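You operate a simulated robot arm through the tools that you are given. There is no shell and no other tool. Be economical: measure what you need, move in short steps, check, and stop when the job is done.

You run a simulated two-armed robot. Do the job below in one go: nothing can be reset, and whatever is moved stays where it is left.

Task
Lay the black-head injector in the tray, bar it in, then carry the tray to the black mat.
Fine: one of the two with purple band beside the tray; slide the purple bar over it for the carry and back at the mat; the other one stays.

The check looks at the end state, three seconds after you hand in, the way a careful person would. Anything else that was tipped, shoved, dropped, spilled or broken makes it a failure.

Robot
Two 7-joint arms with two-finger parallel grippers on one trunk, on a base that drives. Base frame: it is fixed to the floor where the robot stands at the start and does not move with it; the origin is under the middle of the robot, x ahead of it, y to its left, z up; the surface under the hand at the start is at about z = 900. Lengths are in mm, angles in degrees, forces in N, time in s.
The left shoulder is at the start at [60, 144, 926], the right one opposite. With the tool pointing down near the work surface each hand reaches from about 280 to 700 mm from the robot's upright axis, wherever it stands, measured 20 degrees to its own side. Places, roughly: black mat with purple edge [-1200, -1600, 800]; purple bar of the grey tray [700, 200, 1000]; right cell of the grey tray [600, 200, 900]. Payload 1.57 kg a hand.
The tool frame of a hand sits at the grasp point between the pads (the TCP): z along the fingers, y along the line on which they close. The tips reach 30 mm beyond it. Largest opening 110 mm; finger width 24, thickness 12; the body of the gripper, 48 by 112 mm, starts 78 mm behind the TCP.
Orientation is that of the tool frame in the base frame, as a unit quaternion [w, x, y, z]. With the fingers straight down and closing along the base's y, the tool's x points along the base's -x, its y along +y and its z along -z.

Tools
- The arms move only by the tool nudge_tool. It takes "left_deltas", "right_deltas" or both (then of equal length, played together; a hand with none holds still); each is a list of rows, each a list of 7 numbers: the turn, a rotation vector about the tool's x, y, z in units of 8 degrees (1.0 is 8 degrees), then the shift along the tool's x, y, z in units of 25 mm (1.0 is 25 mm), then the gripper command, from -1 (shut) to 1 (fully open), values between in proportion. In form: [[rx, ry, rz, tx, ty, tz, grip], ...]. A call has 1 to 10 rows; each row shifts and turns the commanded pose from where the row before left it, along the tool's axes as they then stand. A call with a number of a shift or a turn outside -1 to 1 is refused whole. Each row takes 0.2 s and may step no farther than 50 mm and 8.6 degrees from the row before; otherwise, or with a gripper value out of range, the whole call is refused. A pose out of reach is approached as far as the arm can. The call stops where the force on the tool passes 90 N (or 10 N more than at its start, if that is more) or the arm is blocked; 0.2 s more then pass. Each finger travels about 45 mm/s and halts on what it meets, pressing with about 40 N; the grip force reading is that of the motor and also rises with nothing between the fingers. The clock runs only during rows and for 0.2 s after the last one: add rows that do not move to give the fingers time. The reply holds the time, the measured pose of the TCP, the force on the tool along the base axes, the opening and the grip force, in the units named above and with some noise, with the torque about the TCP (base axes, N m) and any sound that the robot's microphone picked up.
- Cameras (640 x 400 px; columns grow to the right, rows downward): "scene" is now at [45.6, 28, 1541]; the picture's right is [0.34, -0.94, 0.00], its down [-0.68, -0.24, -0.69] and it looks along [0.65, 0.23, -0.73] (base axes); focal length 276 px, centre (320, 200). "left" rides on the left gripper at [70, -16, -141] in its tool frame; the picture's right is [0.23, 0.97, 0.00], its down [-0.86, 0.20, -0.48] and it looks along [-0.47, 0.11, 0.88] (tool axes); focal length 222 px, centre (320, 200). "right" rides on the right gripper at [70, 16, -141] in its tool frame; the picture's right is [-0.23, 0.97, 0.00], its down [-0.86, -0.20, -0.48] and it looks along [-0.47, -0.11, 0.88] (tool axes); focal length 222 px, centre (320, 200). There is no depth. A picture from a camera that has moved, and an enlarged one, comes with that camera's place and axes in the base frame and with its lens.
- snapshot(camera): a new picture of that camera. No time passes.
- raise_lower(by): slides the trunk up (or, below 0, down) by that many mm; the arms and the scene camera ride with it, the base frame stays. It gives what a move gives, with no picture.
- steer(legs): drives the robot by 1 to 6 legs, each [ahead, left, turn to the left] in mm, mm and degrees, along the robot's own axes; the way and the turn of a leg run together, so that a leg with both is an arc; at most 1500 mm and 180 degrees a leg. The arms and the cameras ride along, it lands a little off, and it stops where it bumps. It gives what a move gives.
- pan_tilt(pan, tilt): turns the head with the scene camera to pan (to the left, within 86 degrees either way) and tilt (down, from -29 to 69), counted from straight ahead of the robot. It gives what a move gives.
- zoom(camera, box): a new picture of the part [left, top, right, bottom] of that camera's present view, enlarged. No time passes.
- close_job(): hands the job in; it is judged then, once.

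Work in short steps. Places have to be worked out from the pictures, the camera data and where the tool is seen: move nearer, look again, correct. Check each grasp and each placing, and mend what went wrong. You have 120 turns and 100 pictures in all, those below and enlarged ones among them. Open the grippers and draw the arms clear of the work before you hand the job in, unless the task says otherwise; then end with one line.

The tools are called after "Emit:" by a JSON object that holds its "fn" and its "kwargs". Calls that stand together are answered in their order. nudge_tool: Moves the arms, as the interface text tells. Its arguments: {"type":"object","properties":{"left_deltas":{"type":"array","items":{"type":"array","items":{"type":"number"}}},"right_deltas":{"type":"array","items":{"type":"array","items":{"type":"number"}}}},"required":[]} The other tools are called the same way: raise_lower (by) slides the trunk up or down; steer (legs) drives the base; pan_tilt (pan, tilt) turns the head that bears the scene camera; snapshot (camera) takes a picture; zoom (camera, box) takes an enlarged picture of a part of a camera's view; close_job () hands the job in.

At the start:

```text
t: 0.0
left_eef_pos: [438.2, 384.4, 999.8]
left_tcp_rot: [0.0, 0.0, 1.0, 0.001]
left_force: [-0.3, 0.3, 0.0]
left_torque: [0.0, -0.04, 0.04]
left_width: 110.0
left_grasp_force: 0.1
right_eef_pos: [491.3, -93.0, 1000.2]
right_tcp_rot: [-0.001, 0.0, 1.0, 0.001]
right_force: [0.1, -0.8, -0.7]
right_torque: [-0.01, -0.01, -0.03]
right_width: 110.0
right_grasp_force: 0.0
trunk travel left (down, up): [-525.0, 65.0]
robot x, y, heading: [1.1, 3.0, -0.2]
head pan, tilt: [19.6, 46.6]
```

scene: 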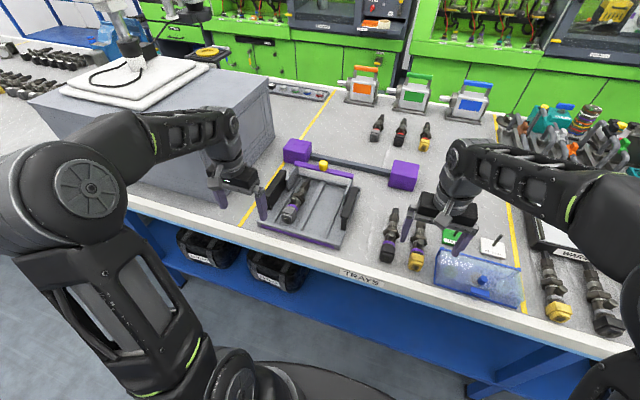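
right: 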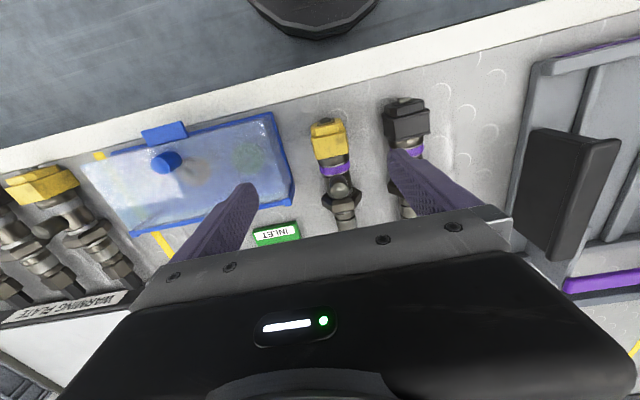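
left: 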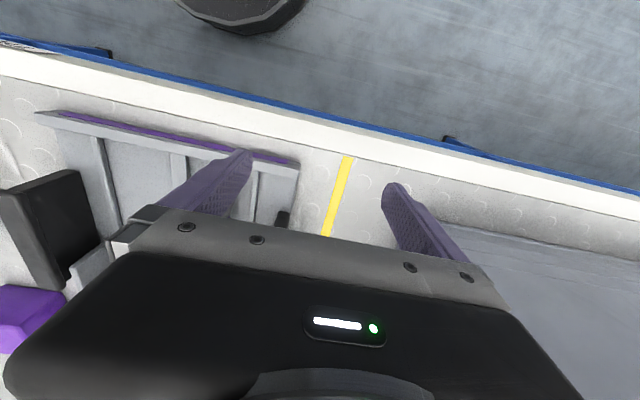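

The tray sits ahead with one injector already in it. I zoom in on the tray and the injectors to understand the layout.

Emit:
{"fn": "zoom", "kwargs": {"camera": "scene", "box": [230, 120, 450, 260]}}

Emit:
{"fn": "zoom", "kwargs": {"camera": "scene", "box": [340, 180, 540, 305]}}

```text
2.86 times, centred on (340, 190) of scene
camera zoom: at [45.6, 28.0, 1541.0], right [0.34, -0.94, 0.0], down [-0.68, -0.24, -0.69], along [0.65, 0.23, -0.73], focal length 788 px, centre (263, 229)
```

zoom: 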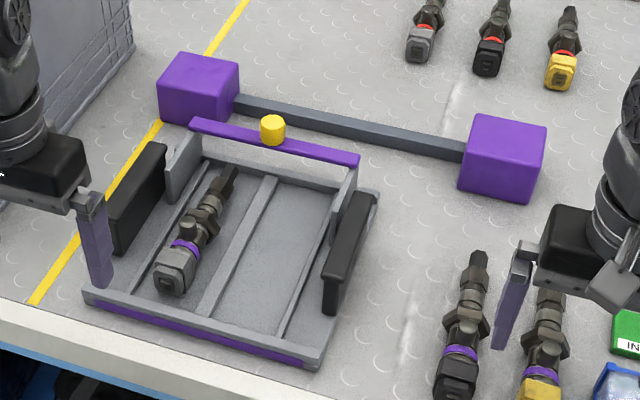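

```text
3.20 times, centred on (440, 242) of scene
camera zoom: at [45.6, 28.0, 1541.0], right [0.34, -0.94, 0.0], down [-0.68, -0.24, -0.69], along [0.65, 0.23, -0.73], focal length 883 px, centre (-64, 64)
```

zoom: 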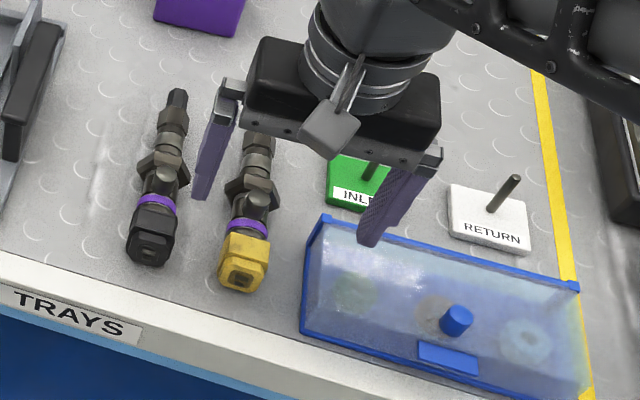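

The target is the purple-banded black-head injector at about (480–645, -3), lying along x; the free right cell is near y≈190. I move the right hand over the injector at its present height for a closer look.

Emit:
{"fn": "nudge_tool", "kwargs": {"right_deltas": [[0, 0, 0, -0.4, 0.88, 0, 0.3], [0, 0, 0, -0.4, 0.88, 0, 0.3], [0, 0, 0, -0.4, 0.88, 0, 0.3], [0, 0, 0, -0.4, 0.88, 0, 0.3], [0, 0, 0, 0, 0, 0, 0.3]]}}

Emit:
{"fn": "snapshot", "kwargs": {"camera": "right"}}

Emit:
{"fn": "snapshot", "kwargs": {"camera": "scene"}}

```text
t: 1.2
left_eef_pos: [437.4, 383.5, 1000.0]
left_tcp_rot: [0.0, 0.0, 1.0, 0.0]
left_force: [-0.1, -0.2, -0.2]
left_torque: [-0.02, 0.01, -0.01]
left_width: 110.4
left_grasp_force: 0.0
right_eef_pos: [531.8, -4.7, 998.8]
right_tcp_rot: [-0.001, -0.001, 1.0, 0.0]
right_force: [-0.4, -0.7, -1.1]
right_torque: [0.01, -0.02, 0.01]
right_width: 71.5
right_grasp_force: 0.0
trunk travel left (down, up): [-525.0, 65.0]
robot x, y, heading: [1.6, -0.6, 0.1]
head pan, tilt: [19.6, 46.6]
```

```text
94 pictures are left
camera right: at [462.5, 10.8, 1141.0], right [0.23, 0.97, 0.0], down [0.85, -0.2, 0.48], along [0.47, -0.11, -0.88], focal length 222 px, centre (320, 200)
```

right: 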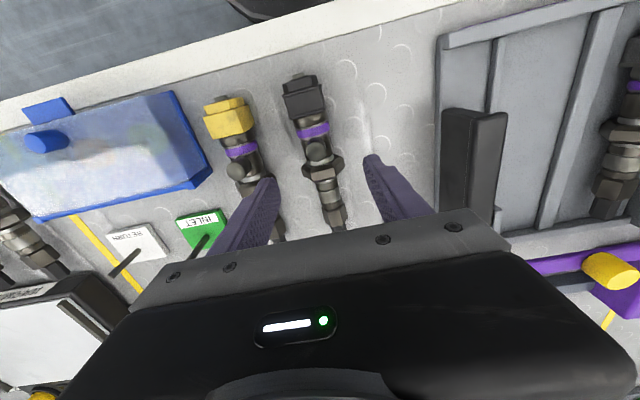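

```text
93 pictures are left
camera scene: at [45.5, 27.8, 1541.0], right [0.34, -0.94, 0.0], down [-0.68, -0.24, -0.69], along [0.65, 0.23, -0.73], focal length 276 px, centre (320, 200)
```

scene: 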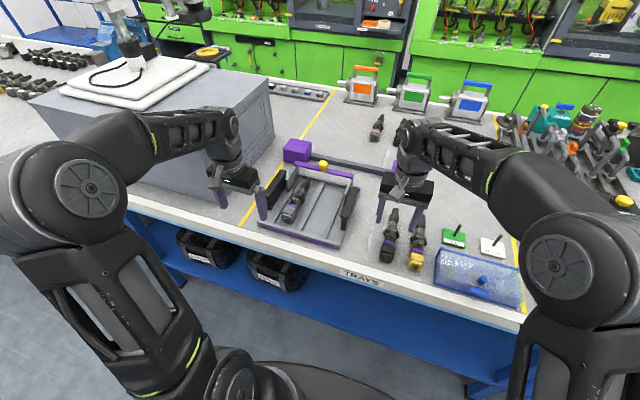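

Emit:
{"fn": "zoom", "kwargs": {"camera": "right", "box": [190, 50, 430, 250]}}

Emit:
{"fn": "zoom", "kwargs": {"camera": "right", "box": [400, 0, 640, 340]}}

```text
2.00 times, centred on (310, 150) of right
camera zoom: at [462.5, 10.8, 1141.0], right [0.23, 0.97, 0.0], down [0.85, -0.2, 0.48], along [0.47, -0.11, -0.88], focal length 444 px, centre (340, 300)
```

zoom: 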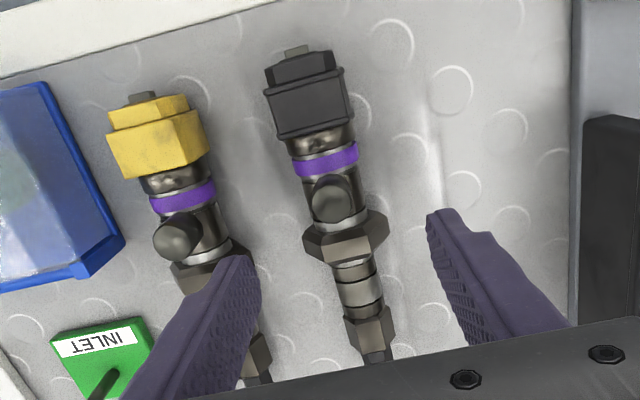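

```text
1.18 times, centred on (520, 170) of right
camera zoom: at [462.5, 10.8, 1141.0], right [0.23, 0.97, 0.0], down [0.85, -0.2, 0.48], along [0.47, -0.11, -0.88], focal length 261 px, centre (85, 235)
```

zoom: 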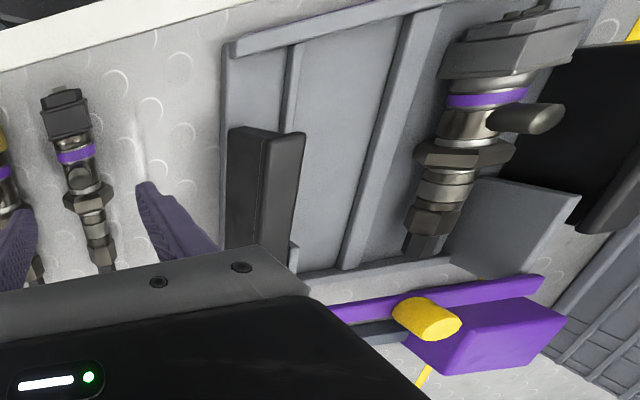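

The axis is at y≈-6 and the body between band and hex is around x≈518, with the stub pointing up. I narrow the opening to ~56 mm, descend astride the body and look before closing.

Emit:
{"fn": "nudge_tool", "kwargs": {"right_deltas": [[0, 0, 0, 0.55, -0.04, 0, 0.02], [0, 0, 0, 0, 0, 0.8, 0.02], [0, 0, 0, 0, 0, 0.8, 0.02], [0, 0, 0, 0, 0, 0.84, 0.02], [0, 0, 0, 0, 0, 0, 0.02]]}}

Emit:
{"fn": "snapshot", "kwargs": {"camera": "right"}}

```text
t: 2.4
left_eef_pos: [437.7, 385.0, 1000.5]
left_tcp_rot: [-0.001, 0.0, 1.0, 0.0]
left_force: [-0.1, 0.0, -0.2]
left_torque: [0.02, -0.03, 0.0]
left_width: 110.1
left_grasp_force: 0.1
right_eef_pos: [518.4, -5.0, 939.1]
right_tcp_rot: [0.0, 0.0, 1.0, 0.0]
right_force: [0.5, -0.2, -0.4]
right_torque: [0.01, 0.01, 0.0]
right_width: 56.0
right_grasp_force: 0.1
trunk travel left (down, up): [-525.0, 65.0]
robot x, y, heading: [-0.3, -0.4, -0.0]
head pan, tilt: [19.6, 46.6]
```

```text
90 pictures are left
camera right: at [449.9, 11.0, 1080.5], right [0.23, 0.97, 0.0], down [0.86, -0.2, 0.48], along [0.47, -0.11, -0.88], focal length 222 px, centre (320, 200)
```

right: 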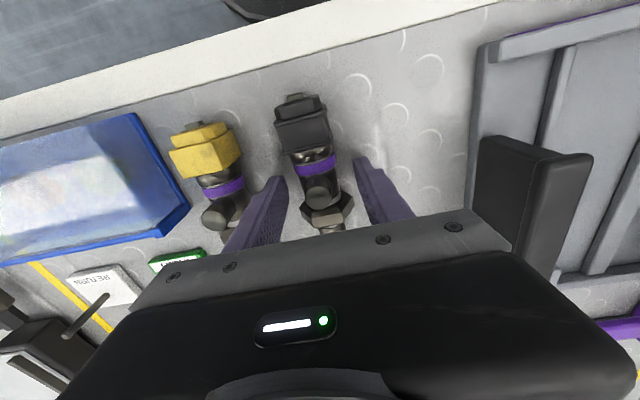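

The fingers straddle the body well. I close.

Emit:
{"fn": "nudge_tool", "kwargs": {"right_deltas": [[0, 0, 0, 0, 0, 0, -1], [0, 0, 0, 0, 0, 0, -1], [0, 0, 0, 0, 0, 0, -1], [0, 0, 0, 0, 0, 0, -1]]}}

Emit:
{"fn": "zoom", "kwargs": {"camera": "right", "box": [200, 70, 440, 270]}}

```text
t: 3.4
left_eef_pos: [436.7, 384.8, 999.8]
left_tcp_rot: [0.0, -0.001, 1.0, 0.0]
left_force: [-1.0, 1.2, -0.4]
left_torque: [0.0, -0.01, 0.03]
left_width: 110.1
left_grasp_force: 0.1
right_eef_pos: [519.8, -5.7, 938.5]
right_tcp_rot: [0.0, 0.0, 1.0, 0.0]
right_force: [0.0, 0.4, -0.2]
right_torque: [0.0, -0.04, 0.05]
right_width: 28.1
right_grasp_force: 35.7
trunk travel left (down, up): [-525.0, 65.0]
robot x, y, heading: [-0.5, -1.2, 0.1]
head pan, tilt: [19.6, 46.6]
```

```text
2.00 times, centred on (320, 170) of right
camera zoom: at [450.2, 11.3, 1080.7], right [0.23, 0.97, 0.0], down [0.86, -0.2, 0.48], along [0.47, -0.11, -0.88], focal length 444 px, centre (320, 260)
```

zoom: 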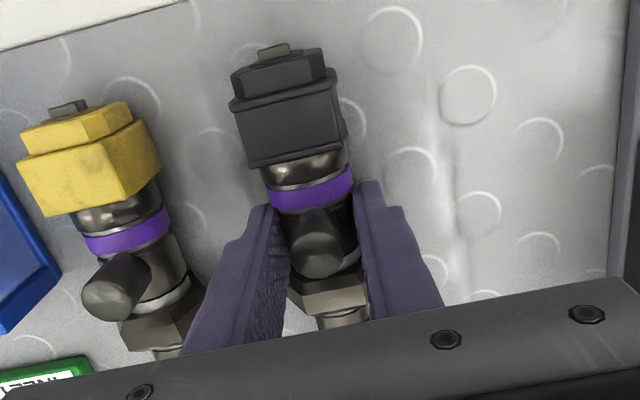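

Firm grip at 28 mm. I lift 110 mm straight up.

Emit:
{"fn": "nudge_tool", "kwargs": {"right_deltas": [[0, 0, 0, 0, 0, -0.4, -1], [0, 0, 0, 0, 0, -1, -1], [0, 0, 0, 0, 0, -1, -1], [0, 0, 0, 0, 0, -1, -1], [0, 0, 0, 0, 0, -1, -1], [0, 0, 0, 0, 0, 0, -1]]}}

Emit:
{"fn": "snapshot", "kwargs": {"camera": "right"}}

Emit:
{"fn": "snapshot", "kwargs": {"camera": "left"}}

```text
t: 4.8
left_eef_pos: [437.9, 384.8, 1000.4]
left_tcp_rot: [0.001, 0.001, 1.0, 0.0]
left_force: [0.8, 0.0, 0.5]
left_torque: [-0.01, 0.01, -0.01]
left_width: 109.9
left_grasp_force: 0.0
right_eef_pos: [516.5, -7.0, 1049.4]
right_tcp_rot: [0.001, 0.001, 1.0, -0.001]
right_force: [0.1, -0.5, -0.3]
right_torque: [-0.02, 0.02, 0.01]
right_width: 0.0
right_grasp_force: 21.1
trunk travel left (down, up): [-525.0, 65.0]
robot x, y, heading: [-1.8, 0.0, 0.2]
head pan, tilt: [19.6, 46.6]
```

```text
88 pictures are left
camera right: at [448.6, 10.4, 1190.9], right [0.23, 0.97, 0.0], down [0.86, -0.2, 0.48], along [0.47, -0.11, -0.88], focal length 222 px, centre (320, 200)
```

right: 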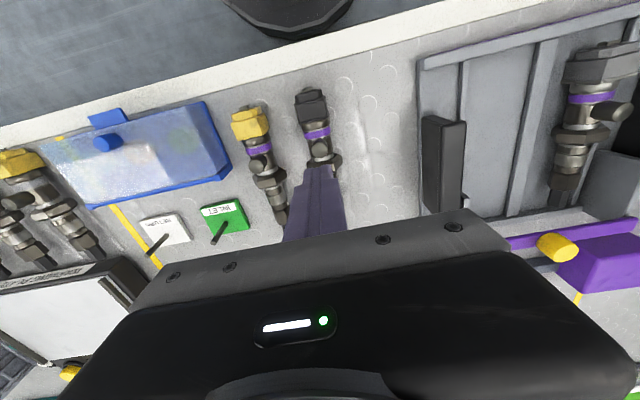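

```text
87 pictures are left
camera left: at [366.8, 369.8, 1141.3], right [-0.23, 0.97, 0.0], down [0.86, 0.2, 0.48], along [0.47, 0.11, -0.88], focal length 222 px, centre (320, 200)
```

left: 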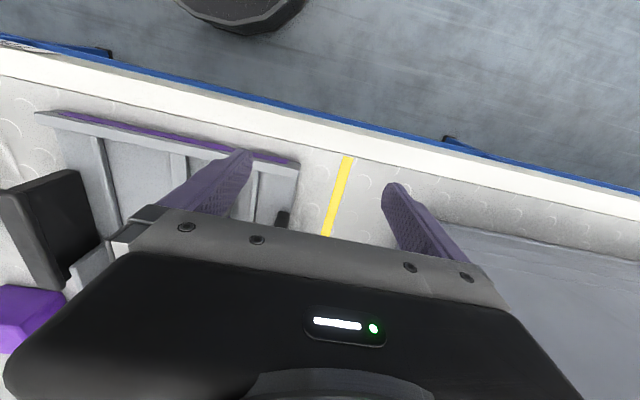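

The injector slipped out and is still lying on the bench: my grip was too high on the round body. I open and zoom to check its place.

Emit:
{"fn": "nudge_tool", "kwargs": {"right_deltas": [[0, 0, 0, 0, 0, 0, 0.02], [0, 0, 0, 0, 0, 0, 0.02], [0, 0, 0, 0, 0, 0, 0.02], [0, 0, 0, 0, 0, 0, 0.02]]}}

Emit:
{"fn": "zoom", "kwargs": {"camera": "right", "box": [220, 70, 420, 240]}}

```text
t: 5.8
left_eef_pos: [438.4, 385.2, 1001.0]
left_tcp_rot: [0.001, 0.0, 1.0, 0.0]
left_force: [-1.1, -0.7, 0.4]
left_torque: [0.02, -0.01, 0.01]
left_width: 110.2
left_grasp_force: 0.0
right_eef_pos: [517.4, -6.8, 1047.6]
right_tcp_rot: [0.0, 0.0, 1.0, -0.001]
right_force: [0.3, 0.2, 1.4]
right_torque: [-0.02, -0.01, -0.01]
right_width: 56.0
right_grasp_force: 0.1
trunk travel left (down, up): [-525.0, 65.0]
robot x, y, heading: [-1.8, -0.6, 0.1]
head pan, tilt: [19.6, 46.6]
```

```text
2.35 times, centred on (320, 155) of right
camera zoom: at [448.5, 10.3, 1190.6], right [0.23, 0.97, 0.0], down [0.86, -0.2, 0.48], along [0.47, -0.11, -0.88], focal length 523 px, centre (320, 306)
```

zoom: 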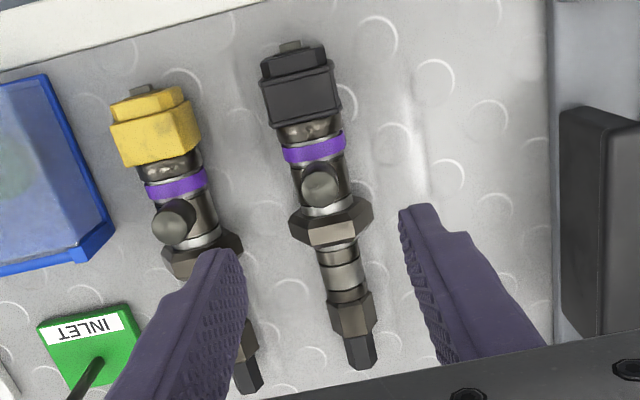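

It is undisturbed. I descend again, this time lower (TCP ≈932), so that the pads span the body's centreline.

Emit:
{"fn": "nudge_tool", "kwargs": {"right_deltas": [[0, 0, 0, 0, 0.04, 1, 0.02], [0, 0, 0, 0, 0, 1, 0.02], [0, 0, 0, 0, 0, 1, 0.02], [0, 0, 0, 0, 0, 1, 0.02], [0, 0, 0, 0, 0, 0.4, 0.02], [0, 0, 0, 0, 0, 0.2, 0.02], [0, 0, 0, 0, 0, 0, 0.02]]}}

```text
t: 7.4
left_eef_pos: [436.8, 385.3, 1000.2]
left_tcp_rot: [0.0, 0.0, 1.0, 0.0]
left_force: [-0.4, -0.5, 0.0]
left_torque: [-0.01, 0.02, 0.0]
left_width: 109.9
left_grasp_force: 0.0
right_eef_pos: [517.7, -5.5, 932.6]
right_tcp_rot: [0.0, 0.0, 1.0, 0.0]
right_force: [-0.1, 0.2, -0.1]
right_torque: [0.02, -0.01, -0.01]
right_width: 56.5
right_grasp_force: 0.2
trunk travel left (down, up): [-525.0, 65.0]
robot x, y, heading: [-1.1, -1.2, -0.0]
head pan, tilt: [19.6, 46.6]
```

No contact yet; I step another 4 mm down in small steps to find the bench.

Emit:
{"fn": "nudge_tool", "kwargs": {"right_deltas": [[0, 0, 0, 0, 0, 0.08, 0.02], [0, 0, 0, 0, 0, 0.08, 0.02], [0, 0, 0, 0, 0, 0, 0.02]]}}

Emit:
{"fn": "snapshot", "kwargs": {"camera": "right"}}

```text
t: 8.2
left_eef_pos: [437.2, 385.2, 999.4]
left_tcp_rot: [0.0, -0.001, 1.0, -0.001]
left_force: [0.4, 0.8, -0.5]
left_torque: [0.0, 0.04, -0.03]
left_width: 110.1
left_grasp_force: 0.0
right_eef_pos: [518.0, -4.7, 930.8]
right_tcp_rot: [0.001, 0.0, 1.0, 0.0]
right_force: [0.9, 0.0, 1.0]
right_torque: [-0.05, 0.0, 0.02]
right_width: 56.2
right_grasp_force: 0.1
trunk travel left (down, up): [-525.0, 65.0]
robot x, y, heading: [-2.4, -3.7, -0.2]
head pan, tilt: [19.6, 46.6]
```

```text
85 pictures are left
camera right: at [449.3, 11.4, 1071.7], right [0.23, 0.97, 0.0], down [0.85, -0.2, 0.48], along [0.47, -0.11, -0.88], focal length 222 px, centre (320, 200)
```

right: 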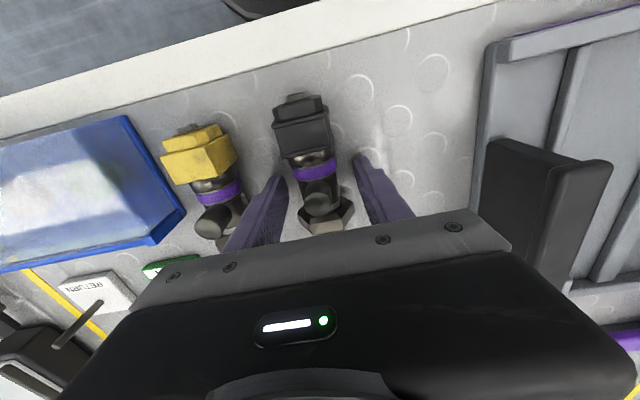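

Now at about the bench level. I close, and in a gentle second part lift only 5 mm to see if it holds.

Emit:
{"fn": "nudge_tool", "kwargs": {"right_deltas": [[0, 0, 0, 0, 0, 0, -1], [0, 0, 0, 0, 0, 0, -1], [0, 0, 0, 0, 0, 0, -1], [0, 0, 0, 0, 0, 0, -1], [0, 0, 0, 0, 0, 0, -1]]}}

Emit:
{"fn": "nudge_tool", "kwargs": {"right_deltas": [[0, 0, 0, 0, 0, -0.1, -1], [0, 0, 0, 0, 0, -0.2, -1], [0, 0, 0, 0, 0, -0.2, -1], [0, 0, 0, 0, 0, -0.2, -1], [0, 0, 0, 0, 0, -0.1, -1], [0, 0, 0, 0, 0, 0, -1]]}}

Emit:
{"fn": "snapshot", "kwargs": {"camera": "right"}}

```text
t: 9.4
left_eef_pos: [438.1, 383.4, 1000.0]
left_tcp_rot: [0.0, -0.001, 1.0, 0.0]
left_force: [-0.7, 0.0, 0.7]
left_torque: [0.0, -0.03, -0.01]
left_width: 110.2
left_grasp_force: 0.0
right_eef_pos: [517.3, -5.5, 930.5]
right_tcp_rot: [0.0, 0.001, 1.0, 0.0]
right_force: [0.3, -2.0, 0.9]
right_torque: [-0.1, -0.01, -0.12]
right_width: 28.1
right_grasp_force: 38.9
trunk travel left (down, up): [-525.0, 65.0]
robot x, y, heading: [-0.3, 0.5, -0.3]
head pan, tilt: [19.6, 46.6]
```

```text
t: 10.8
left_eef_pos: [439.0, 384.2, 999.4]
left_tcp_rot: [-0.001, 0.0, 1.0, 0.0]
left_force: [-0.2, 0.1, 0.6]
left_torque: [0.0, 0.0, -0.03]
left_width: 110.1
left_grasp_force: 0.0
right_eef_pos: [517.9, -3.3, 949.2]
right_tcp_rot: [0.0, 0.0, 1.0, 0.0]
right_force: [1.1, 0.4, -5.0]
right_torque: [0.0, 0.11, -0.02]
right_width: 28.2
right_grasp_force: 39.1
trunk travel left (down, up): [-525.0, 65.0]
robot x, y, heading: [0.3, -2.5, 0.2]
head pan, tilt: [19.6, 46.6]
```

```text
84 pictures are left
camera right: at [449.0, 12.1, 1090.9], right [0.23, 0.97, 0.0], down [0.86, -0.2, 0.48], along [0.47, -0.11, -0.88], focal length 222 px, centre (320, 200)
```

right: 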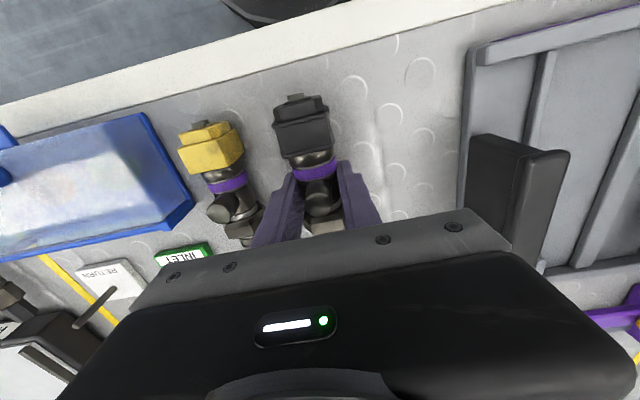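

It holds now (5 N, 28 mm). I lift gently to about z 1050.

Emit:
{"fn": "nudge_tool", "kwargs": {"right_deltas": [[0, 0, 0, 0, 0, -0.4, -1], [0, 0, 0, 0, 0, -0.5, -1], [0, 0, 0, 0, 0, -0.5, -1], [0, 0, 0, 0, 0, -0.5, -1], [0, 0, 0, 0, 0, -0.5, -1], [0, 0, 0, 0, 0, -0.5, -1], [0, 0, 0, 0, 0, -0.5, -1], [0, 0, 0, 0, 0, -0.4, -1], [0, 0, 0, 0, 0, -0.2, -1], [0, 0, 0, 0, 0, 0, -1]]}}

Emit:
{"fn": "snapshot", "kwargs": {"camera": "right"}}

```text
t: 13.0
left_eef_pos: [438.7, 385.4, 1000.1]
left_tcp_rot: [0.0, 0.0, 1.0, 0.0]
left_force: [-0.3, -0.2, 1.2]
left_torque: [-0.01, -0.02, 0.01]
left_width: 110.0
left_grasp_force: 0.0
right_eef_pos: [520.0, -4.6, 1049.2]
right_tcp_rot: [0.0, 0.0, 1.0, 0.001]
right_force: [0.4, 0.7, -4.0]
right_torque: [0.04, 0.07, -0.05]
right_width: 28.2
right_grasp_force: 38.4
trunk travel left (down, up): [-525.0, 65.0]
robot x, y, heading: [1.1, -1.6, 0.1]
head pan, tilt: [19.6, 46.6]
```

```text
83 pictures are left
camera right: at [450.0, 12.1, 1191.3], right [0.23, 0.97, 0.0], down [0.86, -0.2, 0.48], along [0.47, -0.11, -0.88], focal length 222 px, centre (320, 200)
```

right: 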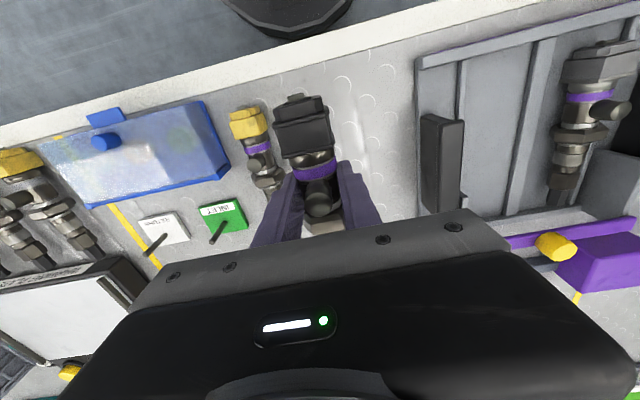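

Steady. I carry it across to (548, 193) above the right cell, well above the handle.

Emit:
{"fn": "nudge_tool", "kwargs": {"right_deltas": [[0, 0, 0, -0.1, 0.5, 0, -1], [0, 0, 0, -0.1, 0.9, 0, -1], [0, 0, 0, -0.15, 1, 0, -1], [0, 0, 0, -0.15, 1, 0, -1], [0, 0, 0, -0.15, 1, 0, -1], [0, 0, 0, -0.15, 1, 0, -1], [0, 0, 0, -0.15, 1, 0, -1], [0, 0, 0, -0.1, 0.9, 0, -1], [0, 0, 0, -0.07, 0.6, 0, -1], [0, 0, 0, 0, 0, 0, -1]]}}

Emit:
{"fn": "snapshot", "kwargs": {"camera": "right"}}

Emit:
{"fn": "snapshot", "kwargs": {"camera": "scene"}}

```text
t: 15.2
left_eef_pos: [439.1, 384.3, 999.1]
left_tcp_rot: [0.0, 0.0, 1.0, 0.0]
left_force: [0.6, 0.0, 0.3]
left_torque: [0.0, 0.0, 0.0]
left_width: 110.1
left_grasp_force: 0.0
right_eef_pos: [529.8, 71.1, 1049.4]
right_tcp_rot: [0.001, 0.0, 1.0, 0.001]
right_force: [-0.2, 0.0, -4.6]
right_torque: [0.02, 0.08, -0.01]
right_width: 28.1
right_grasp_force: 38.4
right hand out of reach, approached as far as the arm can: row 4, 5, 6, 7, 8, 9
trunk travel left (down, up): [-525.0, 65.0]
robot x, y, heading: [-4.1, -0.7, -0.2]
head pan, tilt: [19.6, 46.6]
```

```text
82 pictures are left
camera right: at [460.3, 87.6, 1191.2], right [0.23, 0.97, 0.0], down [0.85, -0.2, 0.48], along [0.47, -0.11, -0.88], focal length 222 px, centre (320, 200)
```

right: 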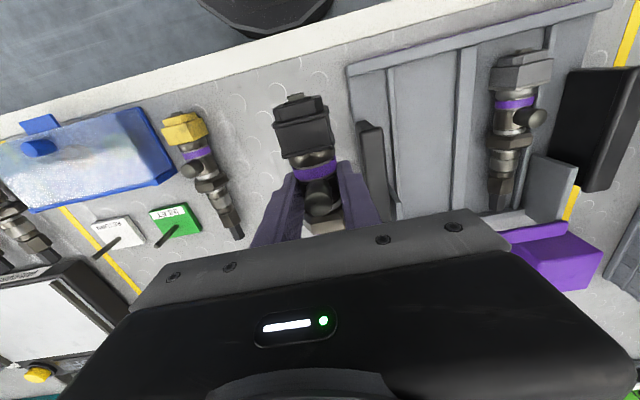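

```text
81 pictures are left
camera scene: at [46.0, 28.2, 1540.9], right [0.34, -0.94, 0.0], down [-0.68, -0.24, -0.69], along [0.65, 0.23, -0.73], focal length 276 px, centre (320, 200)
```

scene: 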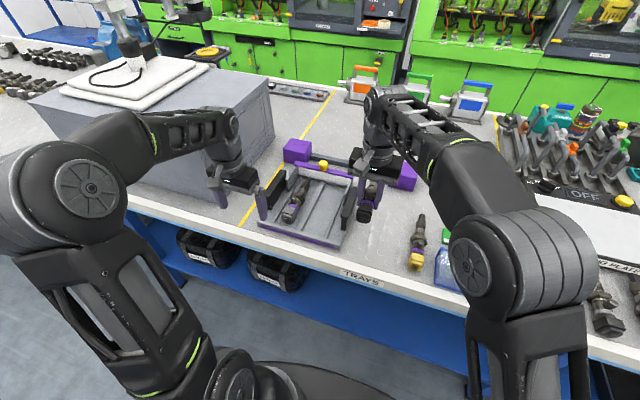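

The right arm hits its reach limit at y=71, so I'll shift the base left. First I draw the left hand back and inward so it can't meet the grey box.

Emit:
{"fn": "nudge_tool", "kwargs": {"left_deltas": [[0, 0, 0, 0.5, 0, -0.8, 1], [0, 0, 0, 0.8, -0.5, -0.8, 1], [0, 0, 0, 0.8, -0.8, -0.8, 1], [0, 0, 0, 0.8, -0.8, 0, 1], [0, 0, 0, 0.6, -0.8, 0, 1], [0, 0, 0, 0.3, -0.4, 0, 1]]}}

Emit:
{"fn": "steer", "kwargs": {"legs": [[0, 190, 0]]}}

Emit:
{"fn": "snapshot", "kwargs": {"camera": "scene"}}

Emit:
{"fn": "snapshot", "kwargs": {"camera": "right"}}

```text
t: 16.6
left_eef_pos: [344.5, 303.5, 1060.6]
left_tcp_rot: [0.0, 0.0, 1.0, 0.0]
left_force: [0.2, 0.4, 0.5]
left_torque: [-0.02, 0.03, -0.01]
left_width: 110.0
left_grasp_force: 0.0
right_eef_pos: [529.7, 70.8, 1049.7]
right_tcp_rot: [-0.001, 0.001, 1.0, 0.001]
right_force: [0.0, 0.2, -3.9]
right_torque: [0.0, 0.11, -0.02]
right_width: 28.2
right_grasp_force: 38.3
trunk travel left (down, up): [-525.0, 65.0]
robot x, y, heading: [-0.9, 3.2, 0.2]
head pan, tilt: [19.6, 46.6]
```

```text
t: 18.2
left_eef_pos: [344.7, 494.9, 1059.2]
left_tcp_rot: [-0.001, -0.001, 1.0, -0.001]
left_force: [-0.9, 0.9, 0.0]
left_torque: [-0.03, -0.03, 0.03]
left_width: 110.0
left_grasp_force: 0.0
right_eef_pos: [528.7, 262.9, 1049.6]
right_tcp_rot: [0.001, -0.001, 1.0, 0.0]
right_force: [-0.9, 1.0, -4.3]
right_torque: [-0.06, 0.06, 0.02]
right_width: 28.2
right_grasp_force: 38.6
trunk travel left (down, up): [-525.0, 65.0]
robot x, y, heading: [-0.2, 188.6, -0.1]
head pan, tilt: [19.6, 46.6]
```

```text
80 pictures are left
camera scene: at [45.9, 220.5, 1540.9], right [0.34, -0.94, 0.0], down [-0.68, -0.25, -0.69], along [0.65, 0.23, -0.73], focal length 276 px, centre (320, 200)
```

scene: 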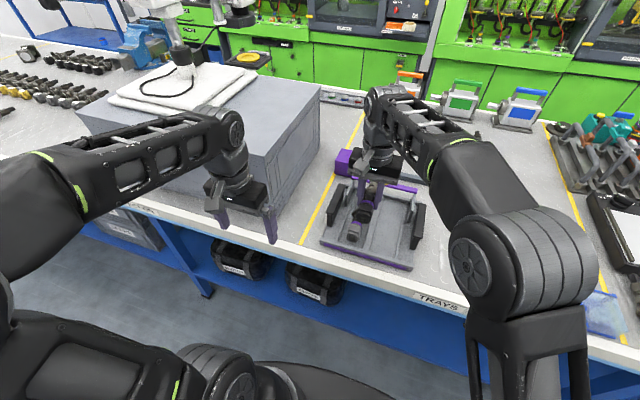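

```text
79 pictures are left
camera right: at [460.0, 280.1, 1191.1], right [0.23, 0.97, 0.0], down [0.86, -0.2, 0.48], along [0.47, -0.11, -0.88], focal length 222 px, centre (320, 200)
```

right: 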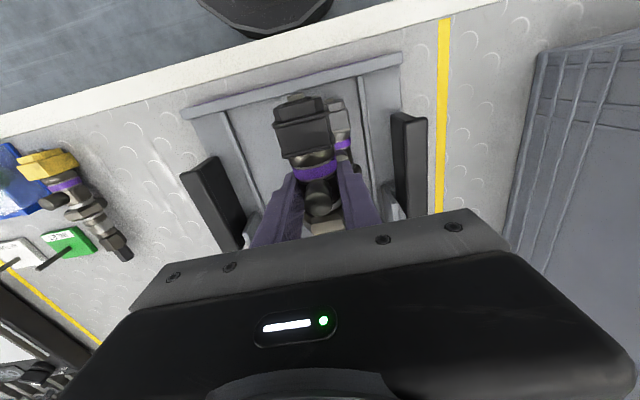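

Base moved ~190 mm. Now I bring the injector to (548, 192), still high.

Emit:
{"fn": "nudge_tool", "kwargs": {"right_deltas": [[0, 0, 0, -0.19, -0.5, 0, -1], [0, 0, 0, -0.19, -0.8, 0, -1], [0, 0, 0, -0.19, -0.8, 0, -1], [0, 0, 0, -0.19, -0.74, 0, -1], [0, 0, 0, 0, 0, 0, -1]]}}

Emit:
{"fn": "snapshot", "kwargs": {"camera": "right"}}

Emit:
{"fn": "zoom", "kwargs": {"camera": "scene", "box": [310, 130, 470, 280]}}

```text
t: 19.4
left_eef_pos: [343.9, 495.5, 1059.9]
left_tcp_rot: [0.0, -0.001, 1.0, 0.0]
left_force: [0.9, 0.9, 0.0]
left_torque: [0.02, 0.03, 0.01]
left_width: 110.1
left_grasp_force: 0.1
right_eef_pos: [549.0, 192.2, 1049.1]
right_tcp_rot: [0.0, -0.001, 1.0, 0.0]
right_force: [-0.1, -0.5, -4.2]
right_torque: [0.01, 0.09, 0.01]
right_width: 28.2
right_grasp_force: 38.6
trunk travel left (down, up): [-525.0, 65.0]
robot x, y, heading: [1.0, 189.5, 0.2]
head pan, tilt: [19.6, 46.6]
```

```text
78 pictures are left
camera right: at [480.4, 208.3, 1191.1], right [0.23, 0.97, 0.0], down [0.86, -0.2, 0.48], along [0.47, -0.11, -0.88], focal length 222 px, centre (320, 200)
```

right: 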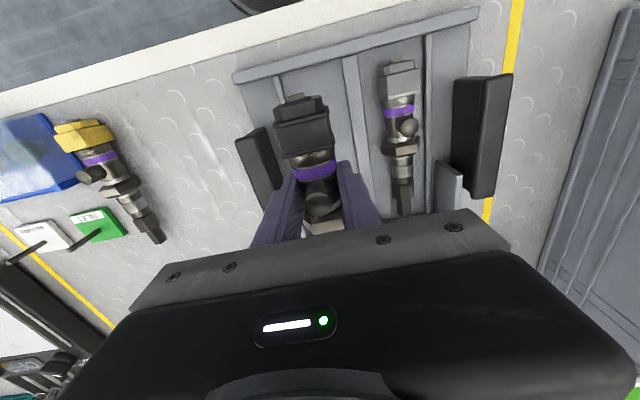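

```text
2.67 times, centred on (390, 205) of scene
camera zoom: at [45.7, 219.2, 1540.9], right [0.34, -0.94, 0.0], down [-0.68, -0.24, -0.69], along [0.65, 0.23, -0.73], focal length 736 px, centre (133, 187)
```

zoom: 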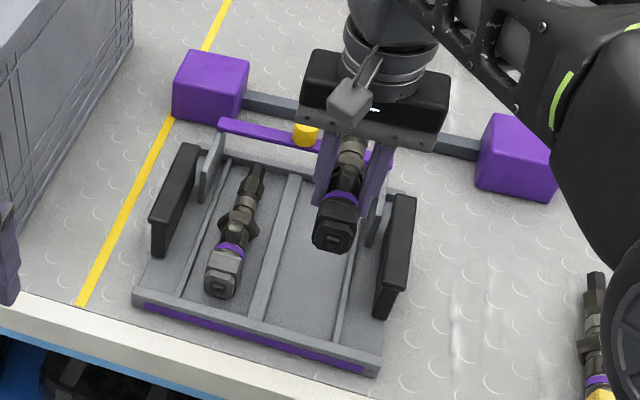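

Geometry puts the right cell between y≈159 and 239 and the bar's knob around (677, 241, 988). I trim to (543, 196), descend to z≈975 and look.

Emit:
{"fn": "nudge_tool", "kwargs": {"right_deltas": [[0, 0, 0, 0.24, 0.16, 0, -1], [0, 0, 0, 0, 0, 0.6, -1], [0, 0, 0, 0, 0, 0.6, -1], [0, 0, 0, 0, 0, 0.6, -1], [0, 0, 0, 0, 0, 0.6, -1], [0, 0, 0, 0, 0, 0.6, -1], [0, 0, 0, 0, 0, 0, -1]]}}

Emit:
{"fn": "zoom", "kwargs": {"camera": "right", "box": [180, 0, 500, 230]}}

Emit:
{"fn": "zoom", "kwargs": {"camera": "scene", "box": [330, 160, 450, 280]}}

```text
t: 21.0
left_eef_pos: [343.8, 494.1, 1059.7]
left_tcp_rot: [0.0, -0.001, 1.0, 0.0]
left_force: [0.7, 0.4, 0.3]
left_torque: [-0.02, 0.0, 0.0]
left_width: 110.0
left_grasp_force: 0.0
right_eef_pos: [542.3, 196.8, 974.5]
right_tcp_rot: [0.0, 0.0, 1.0, 0.001]
right_force: [0.8, -0.1, -4.5]
right_torque: [-0.01, 0.11, 0.0]
right_width: 28.3
right_grasp_force: 38.5
trunk travel left (down, up): [-525.0, 65.0]
robot x, y, heading: [0.9, 192.2, 0.1]
head pan, tilt: [19.6, 46.6]
```

```text
1.74 times, centred on (340, 115) of right
camera zoom: at [473.3, 212.4, 1115.6], right [0.23, 0.97, 0.0], down [0.85, -0.2, 0.48], along [0.47, -0.11, -0.88], focal length 386 px, centre (285, 348)
```

zoom: 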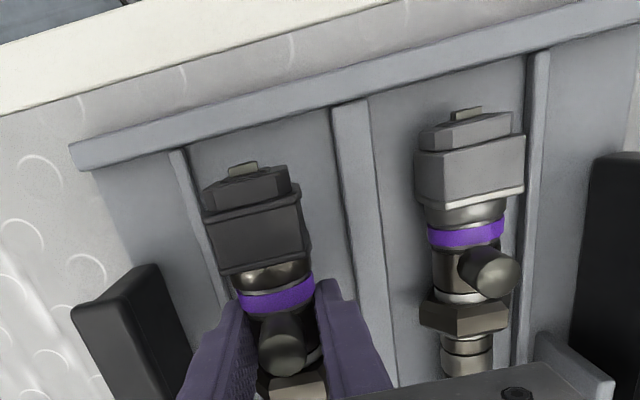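

```text
3.33 times, centred on (390, 220) of scene
camera zoom: at [45.7, 218.9, 1540.9], right [0.34, -0.94, 0.0], down [-0.68, -0.24, -0.69], along [0.65, 0.23, -0.73], focal length 920 px, centre (87, 133)
```

zoom: 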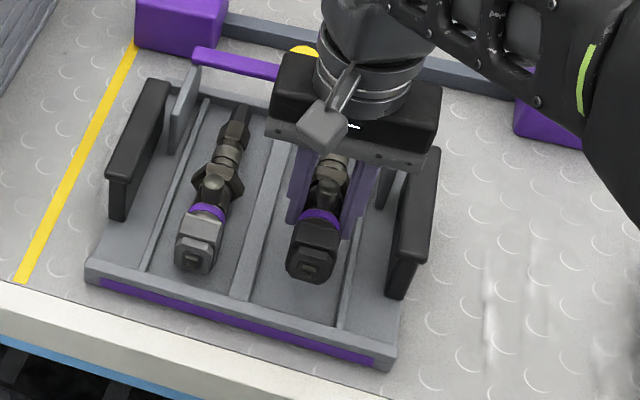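

The right cell spans about y 166–234 (centre ≈199). I lower with a 2 mm trim in small steps, watching the force for touchdown.

Emit:
{"fn": "nudge_tool", "kwargs": {"right_deltas": [[0, 0, 0, 0, 0.08, 0.4, -1], [0, 0, 0, 0, 0, 0.4, -1], [0, 0, 0, 0, 0, 0.3, -1], [0, 0, 0, 0, 0, 0, -1]]}}

Emit:
{"fn": "zoom", "kwargs": {"camera": "right", "box": [180, 0, 500, 230]}}

```text
t: 22.0
left_eef_pos: [344.5, 494.6, 1060.2]
left_tcp_rot: [0.0, 0.0, 1.0, -0.001]
left_force: [0.2, -0.6, 0.1]
left_torque: [-0.03, 0.01, -0.01]
left_width: 110.2
left_grasp_force: 0.1
right_eef_pos: [541.1, 197.0, 947.1]
right_tcp_rot: [0.0, -0.001, 1.0, 0.0]
right_force: [-0.4, -0.1, -3.5]
right_torque: [-0.01, 0.1, -0.02]
right_width: 28.2
right_grasp_force: 38.2
trunk travel left (down, up): [-525.0, 65.0]
robot x, y, heading: [-0.8, 190.1, 0.3]
head pan, tilt: [19.6, 46.6]
```

```text
1.74 times, centred on (340, 115) of right
camera zoom: at [472.5, 214.3, 1088.1], right [0.23, 0.97, 0.0], down [0.86, -0.2, 0.48], along [0.47, -0.11, -0.88], focal length 386 px, centre (285, 348)
```

zoom: 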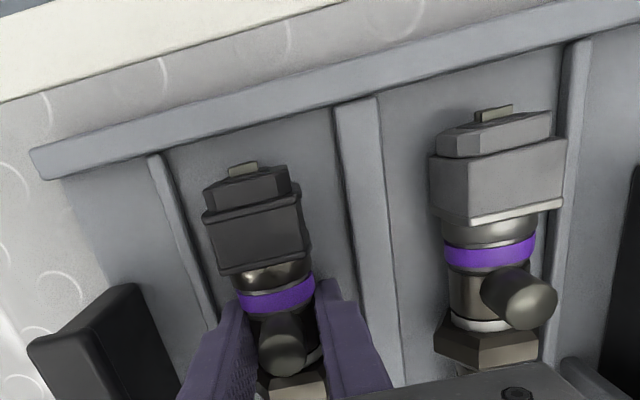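

Well centred. I continue down in 2 mm steps.

Emit:
{"fn": "nudge_tool", "kwargs": {"right_deltas": [[0, 0, 0, 0, 0, 0.1, -1], [0, 0, 0, 0, 0, 0.08, -1], [0, 0, 0, 0, 0, 0, -1]]}}

Emit:
{"fn": "nudge_tool", "kwargs": {"right_deltas": [[0, 0, 0, 0, 0, 0.08, -1], [0, 0, 0, 0, 0, 0, -1]]}}

```text
t: 22.8
left_eef_pos: [344.3, 494.5, 1059.2]
left_tcp_rot: [0.0, -0.001, 1.0, 0.0]
left_force: [0.6, 0.3, 1.1]
left_torque: [-0.02, -0.02, -0.02]
left_width: 110.1
left_grasp_force: 0.0
right_eef_pos: [543.4, 197.0, 942.1]
right_tcp_rot: [0.0, 0.0, 1.0, 0.002]
right_force: [0.8, -0.8, -4.0]
right_torque: [0.0, 0.08, 0.01]
right_width: 28.3
right_grasp_force: 38.6
trunk travel left (down, up): [-525.0, 65.0]
robot x, y, heading: [-3.0, 189.1, -0.0]
head pan, tilt: [19.6, 46.6]
```

```text
t: 23.4
left_eef_pos: [342.5, 494.9, 1060.3]
left_tcp_rot: [0.0, -0.001, 1.0, 0.0]
left_force: [-0.7, 0.7, -0.6]
left_torque: [-0.01, 0.0, 0.02]
left_width: 110.0
left_grasp_force: 0.1
right_eef_pos: [541.9, 198.1, 943.3]
right_tcp_rot: [0.002, -0.001, 1.0, 0.001]
right_force: [0.4, -1.9, 12.3]
right_torque: [-0.23, 0.99, 0.07]
right_width: 28.3
right_grasp_force: 38.5
trunk travel left (down, up): [-525.0, 65.0]
robot x, y, heading: [-0.3, 195.0, -0.0]
head pan, tilt: [19.6, 46.6]
```

Touchdown (12 N at the head end, floor 11 mm higher than the bench – plausible). I release by opening only ~5 mm a side and pause.

Emit:
{"fn": "nudge_tool", "kwargs": {"right_deltas": [[0, 0, 0, 0, 0, 0, -0.4], [0, 0, 0, 0, 0, 0, -0.31], [0, 0, 0, 0, 0, 0, -0.31]]}}

Emit:
{"fn": "zoom", "kwargs": {"camera": "right", "box": [180, 0, 500, 230]}}

```text
t: 24.2
left_eef_pos: [344.0, 496.0, 1061.2]
left_tcp_rot: [0.0, -0.001, 1.0, 0.001]
left_force: [0.0, -0.3, 0.8]
left_torque: [-0.04, 0.02, -0.04]
left_width: 109.8
left_grasp_force: 0.0
right_eef_pos: [542.2, 199.5, 941.1]
right_tcp_rot: [0.002, -0.002, 1.0, 0.001]
right_force: [3.3, 7.0, 14.8]
right_torque: [-0.06, 0.04, 0.0]
right_width: 32.3
right_grasp_force: 0.0
trunk travel left (down, up): [-525.0, 65.0]
robot x, y, heading: [-0.5, 188.8, 0.2]
head pan, tilt: [19.6, 46.6]
```

```text
1.74 times, centred on (340, 115) of right
camera zoom: at [472.7, 215.4, 1083.4], right [0.22, 0.97, 0.0], down [0.85, -0.2, 0.48], along [0.47, -0.11, -0.88], focal length 386 px, centre (285, 348)
```

zoom: 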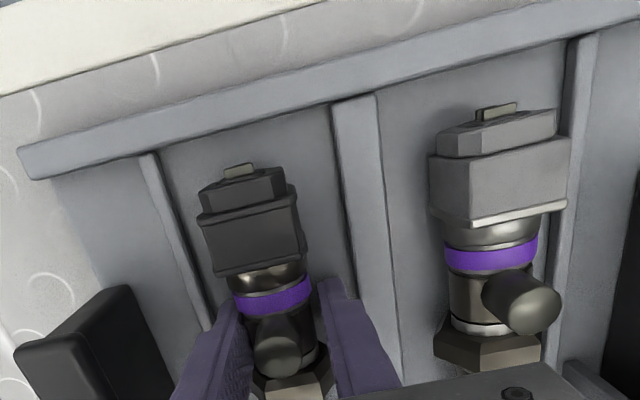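

The tips press on the tray floor (15 N); I rise 3 mm, then open a little more.

Emit:
{"fn": "nudge_tool", "kwargs": {"right_deltas": [[0, 0, 0, 0, 0, -0.12, -0.4], [0, 0, 0, 0, 0, 0, -0.3], [0, 0, 0, 0, 0, 0, -0.25], [0, 0, 0, 0, 0, 0, -0.25]]}}

Emit:
{"fn": "zoom", "kwargs": {"camera": "right", "box": [180, 0, 500, 230]}}

```text
t: 25.2
left_eef_pos: [342.4, 495.3, 1060.6]
left_tcp_rot: [0.0, -0.001, 1.0, 0.0]
left_force: [-0.3, -0.1, -0.8]
left_torque: [-0.01, -0.01, 0.01]
left_width: 109.9
left_grasp_force: 0.0
right_eef_pos: [541.9, 197.8, 944.7]
right_tcp_rot: [0.0, -0.001, 1.0, 0.0]
right_force: [-0.2, -0.3, 0.5]
right_torque: [-0.02, 0.0, 0.0]
right_width: 41.5
right_grasp_force: 0.1
trunk travel left (down, up): [-525.0, 65.0]
robot x, y, heading: [-0.5, 191.5, 0.3]
head pan, tilt: [19.6, 46.6]
```

```text
1.74 times, centred on (340, 115) of right
camera zoom: at [472.9, 214.1, 1085.7], right [0.23, 0.97, 0.0], down [0.86, -0.2, 0.48], along [0.47, -0.11, -0.88], focal length 386 px, centre (285, 348)
```

zoom: 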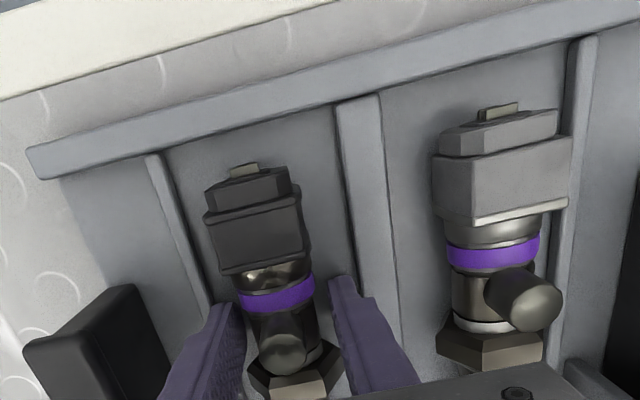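

Free of contact. I rise straight up and check the injector's seat.

Emit:
{"fn": "nudge_tool", "kwargs": {"right_deltas": [[0, 0, 0, 0, 0, -0.4, -0.25], [0, 0, 0, 0, 0, -1, -0.25], [0, 0, 0, 0, 0, -1, -0.25], [0, 0, 0, 0, 0, -1, -0.25], [0, 0, 0, 0, 0, -1, -0.25], [0, 0, 0, 0, 0, -1, -0.25], [0, 0, 0, 0, 0, 0, -0.25]]}}

Emit:
{"fn": "snapshot", "kwargs": {"camera": "right"}}

Emit:
{"fn": "zoom", "kwargs": {"camera": "scene", "box": [310, 130, 470, 280]}}

```text
t: 26.8
left_eef_pos: [344.3, 494.8, 1059.9]
left_tcp_rot: [0.0, -0.001, 1.0, 0.0]
left_force: [0.5, 0.3, 0.8]
left_torque: [0.0, 0.0, 0.02]
left_width: 109.7
left_grasp_force: 0.0
right_eef_pos: [541.6, 198.1, 1061.7]
right_tcp_rot: [0.001, -0.001, 1.0, 0.001]
right_force: [-0.6, -0.9, 0.5]
right_torque: [0.02, 0.05, 0.03]
right_width: 41.4
right_grasp_force: 0.1
right hand out of reach, approached as far as the arm can: row 6
trunk travel left (down, up): [-525.0, 65.0]
robot x, y, heading: [0.2, 193.9, 0.2]
head pan, tilt: [19.6, 46.6]
```

```text
71 pictures are left
camera right: at [472.7, 214.1, 1202.5], right [0.23, 0.97, 0.0], down [0.85, -0.2, 0.48], along [0.47, -0.11, -0.88], focal length 222 px, centre (320, 200)
```

right: 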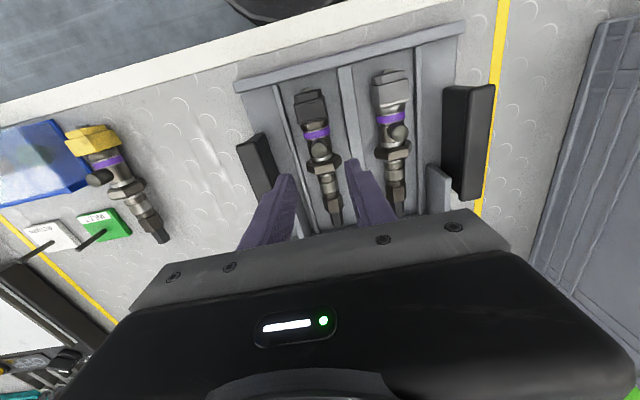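

```text
2.67 times, centred on (390, 205) of scene
camera zoom: at [45.3, 219.0, 1541.0], right [0.34, -0.94, 0.0], down [-0.68, -0.24, -0.69], along [0.65, 0.23, -0.73], focal length 736 px, centre (133, 187)
```

zoom: 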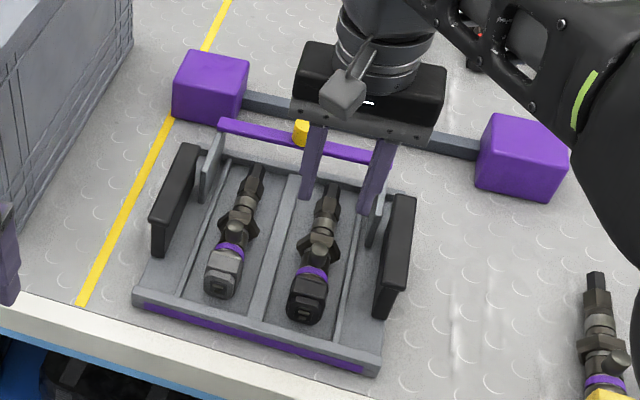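

The injector lies nicely in the right cell. I move the right hand aside to the right to see how the bar is built.

Emit:
{"fn": "nudge_tool", "kwargs": {"right_deltas": [[0, 0, 0, 0.5, -1, 0, 0], [0, 0, 0, 0.5, -1, 0, 0], [0, 0, 0, 0.5, -1, 0, 0], [0, 0, 0, 0.5, -1, 0, 0], [0, 0, 0, 0.5, -1, 0, 0], [0, 0, 0, 0, -1, 0, 0]]}}

Emit:
{"fn": "zoom", "kwargs": {"camera": "scene", "box": [310, 130, 470, 230]}}

Emit:
{"fn": "zoom", "kwargs": {"camera": "scene", "box": [320, 150, 390, 210]}}

```text
t: 28.2
left_eef_pos: [343.6, 495.2, 1061.4]
left_tcp_rot: [-0.001, -0.001, 1.0, 0.0]
left_force: [0.5, -0.6, -0.3]
left_torque: [0.0, -0.01, -0.01]
left_width: 110.0
left_grasp_force: 0.0
right_eef_pos: [479.4, 47.0, 1061.6]
right_tcp_rot: [0.001, 0.0, 1.0, 0.001]
right_force: [-0.3, -0.3, 0.0]
right_torque: [-0.02, 0.02, 0.02]
right_width: 55.1
right_grasp_force: 0.0
trunk travel left (down, up): [-525.0, 65.0]
robot x, y, heading: [-2.7, 190.5, -0.1]
head pan, tilt: [19.6, 46.6]
```

```text
4.00 times, centred on (390, 180) of scene
camera zoom: at [45.5, 218.4, 1541.0], right [0.34, -0.94, 0.0], down [-0.68, -0.24, -0.69], along [0.65, 0.23, -0.73], focal length 1104 px, centre (40, 280)
```

zoom: 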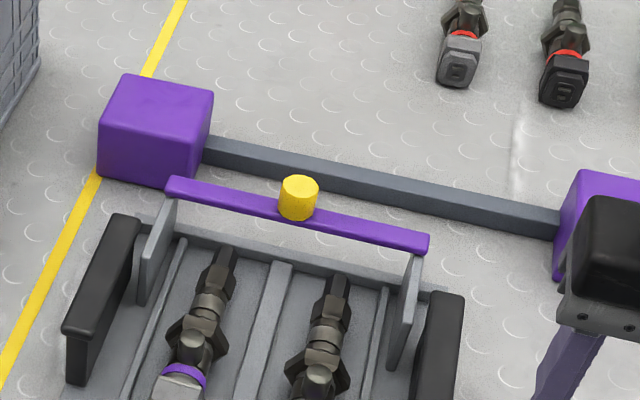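

```text
6.67 times, centred on (355, 180) of scene
camera zoom: at [45.5, 218.4, 1541.0], right [0.34, -0.94, 0.0], down [-0.68, -0.24, -0.69], along [0.65, 0.23, -0.73], focal length 1839 px, centre (87, 333)
```

zoom: 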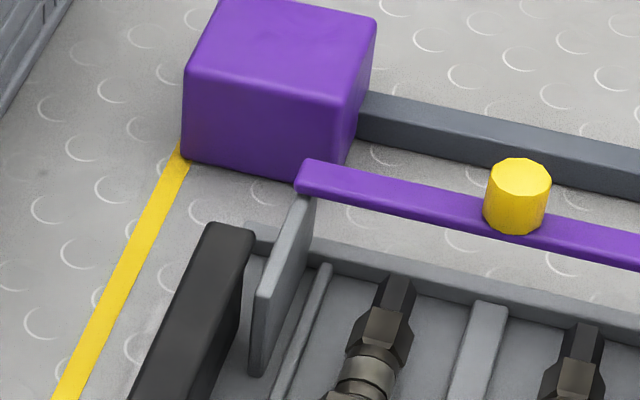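

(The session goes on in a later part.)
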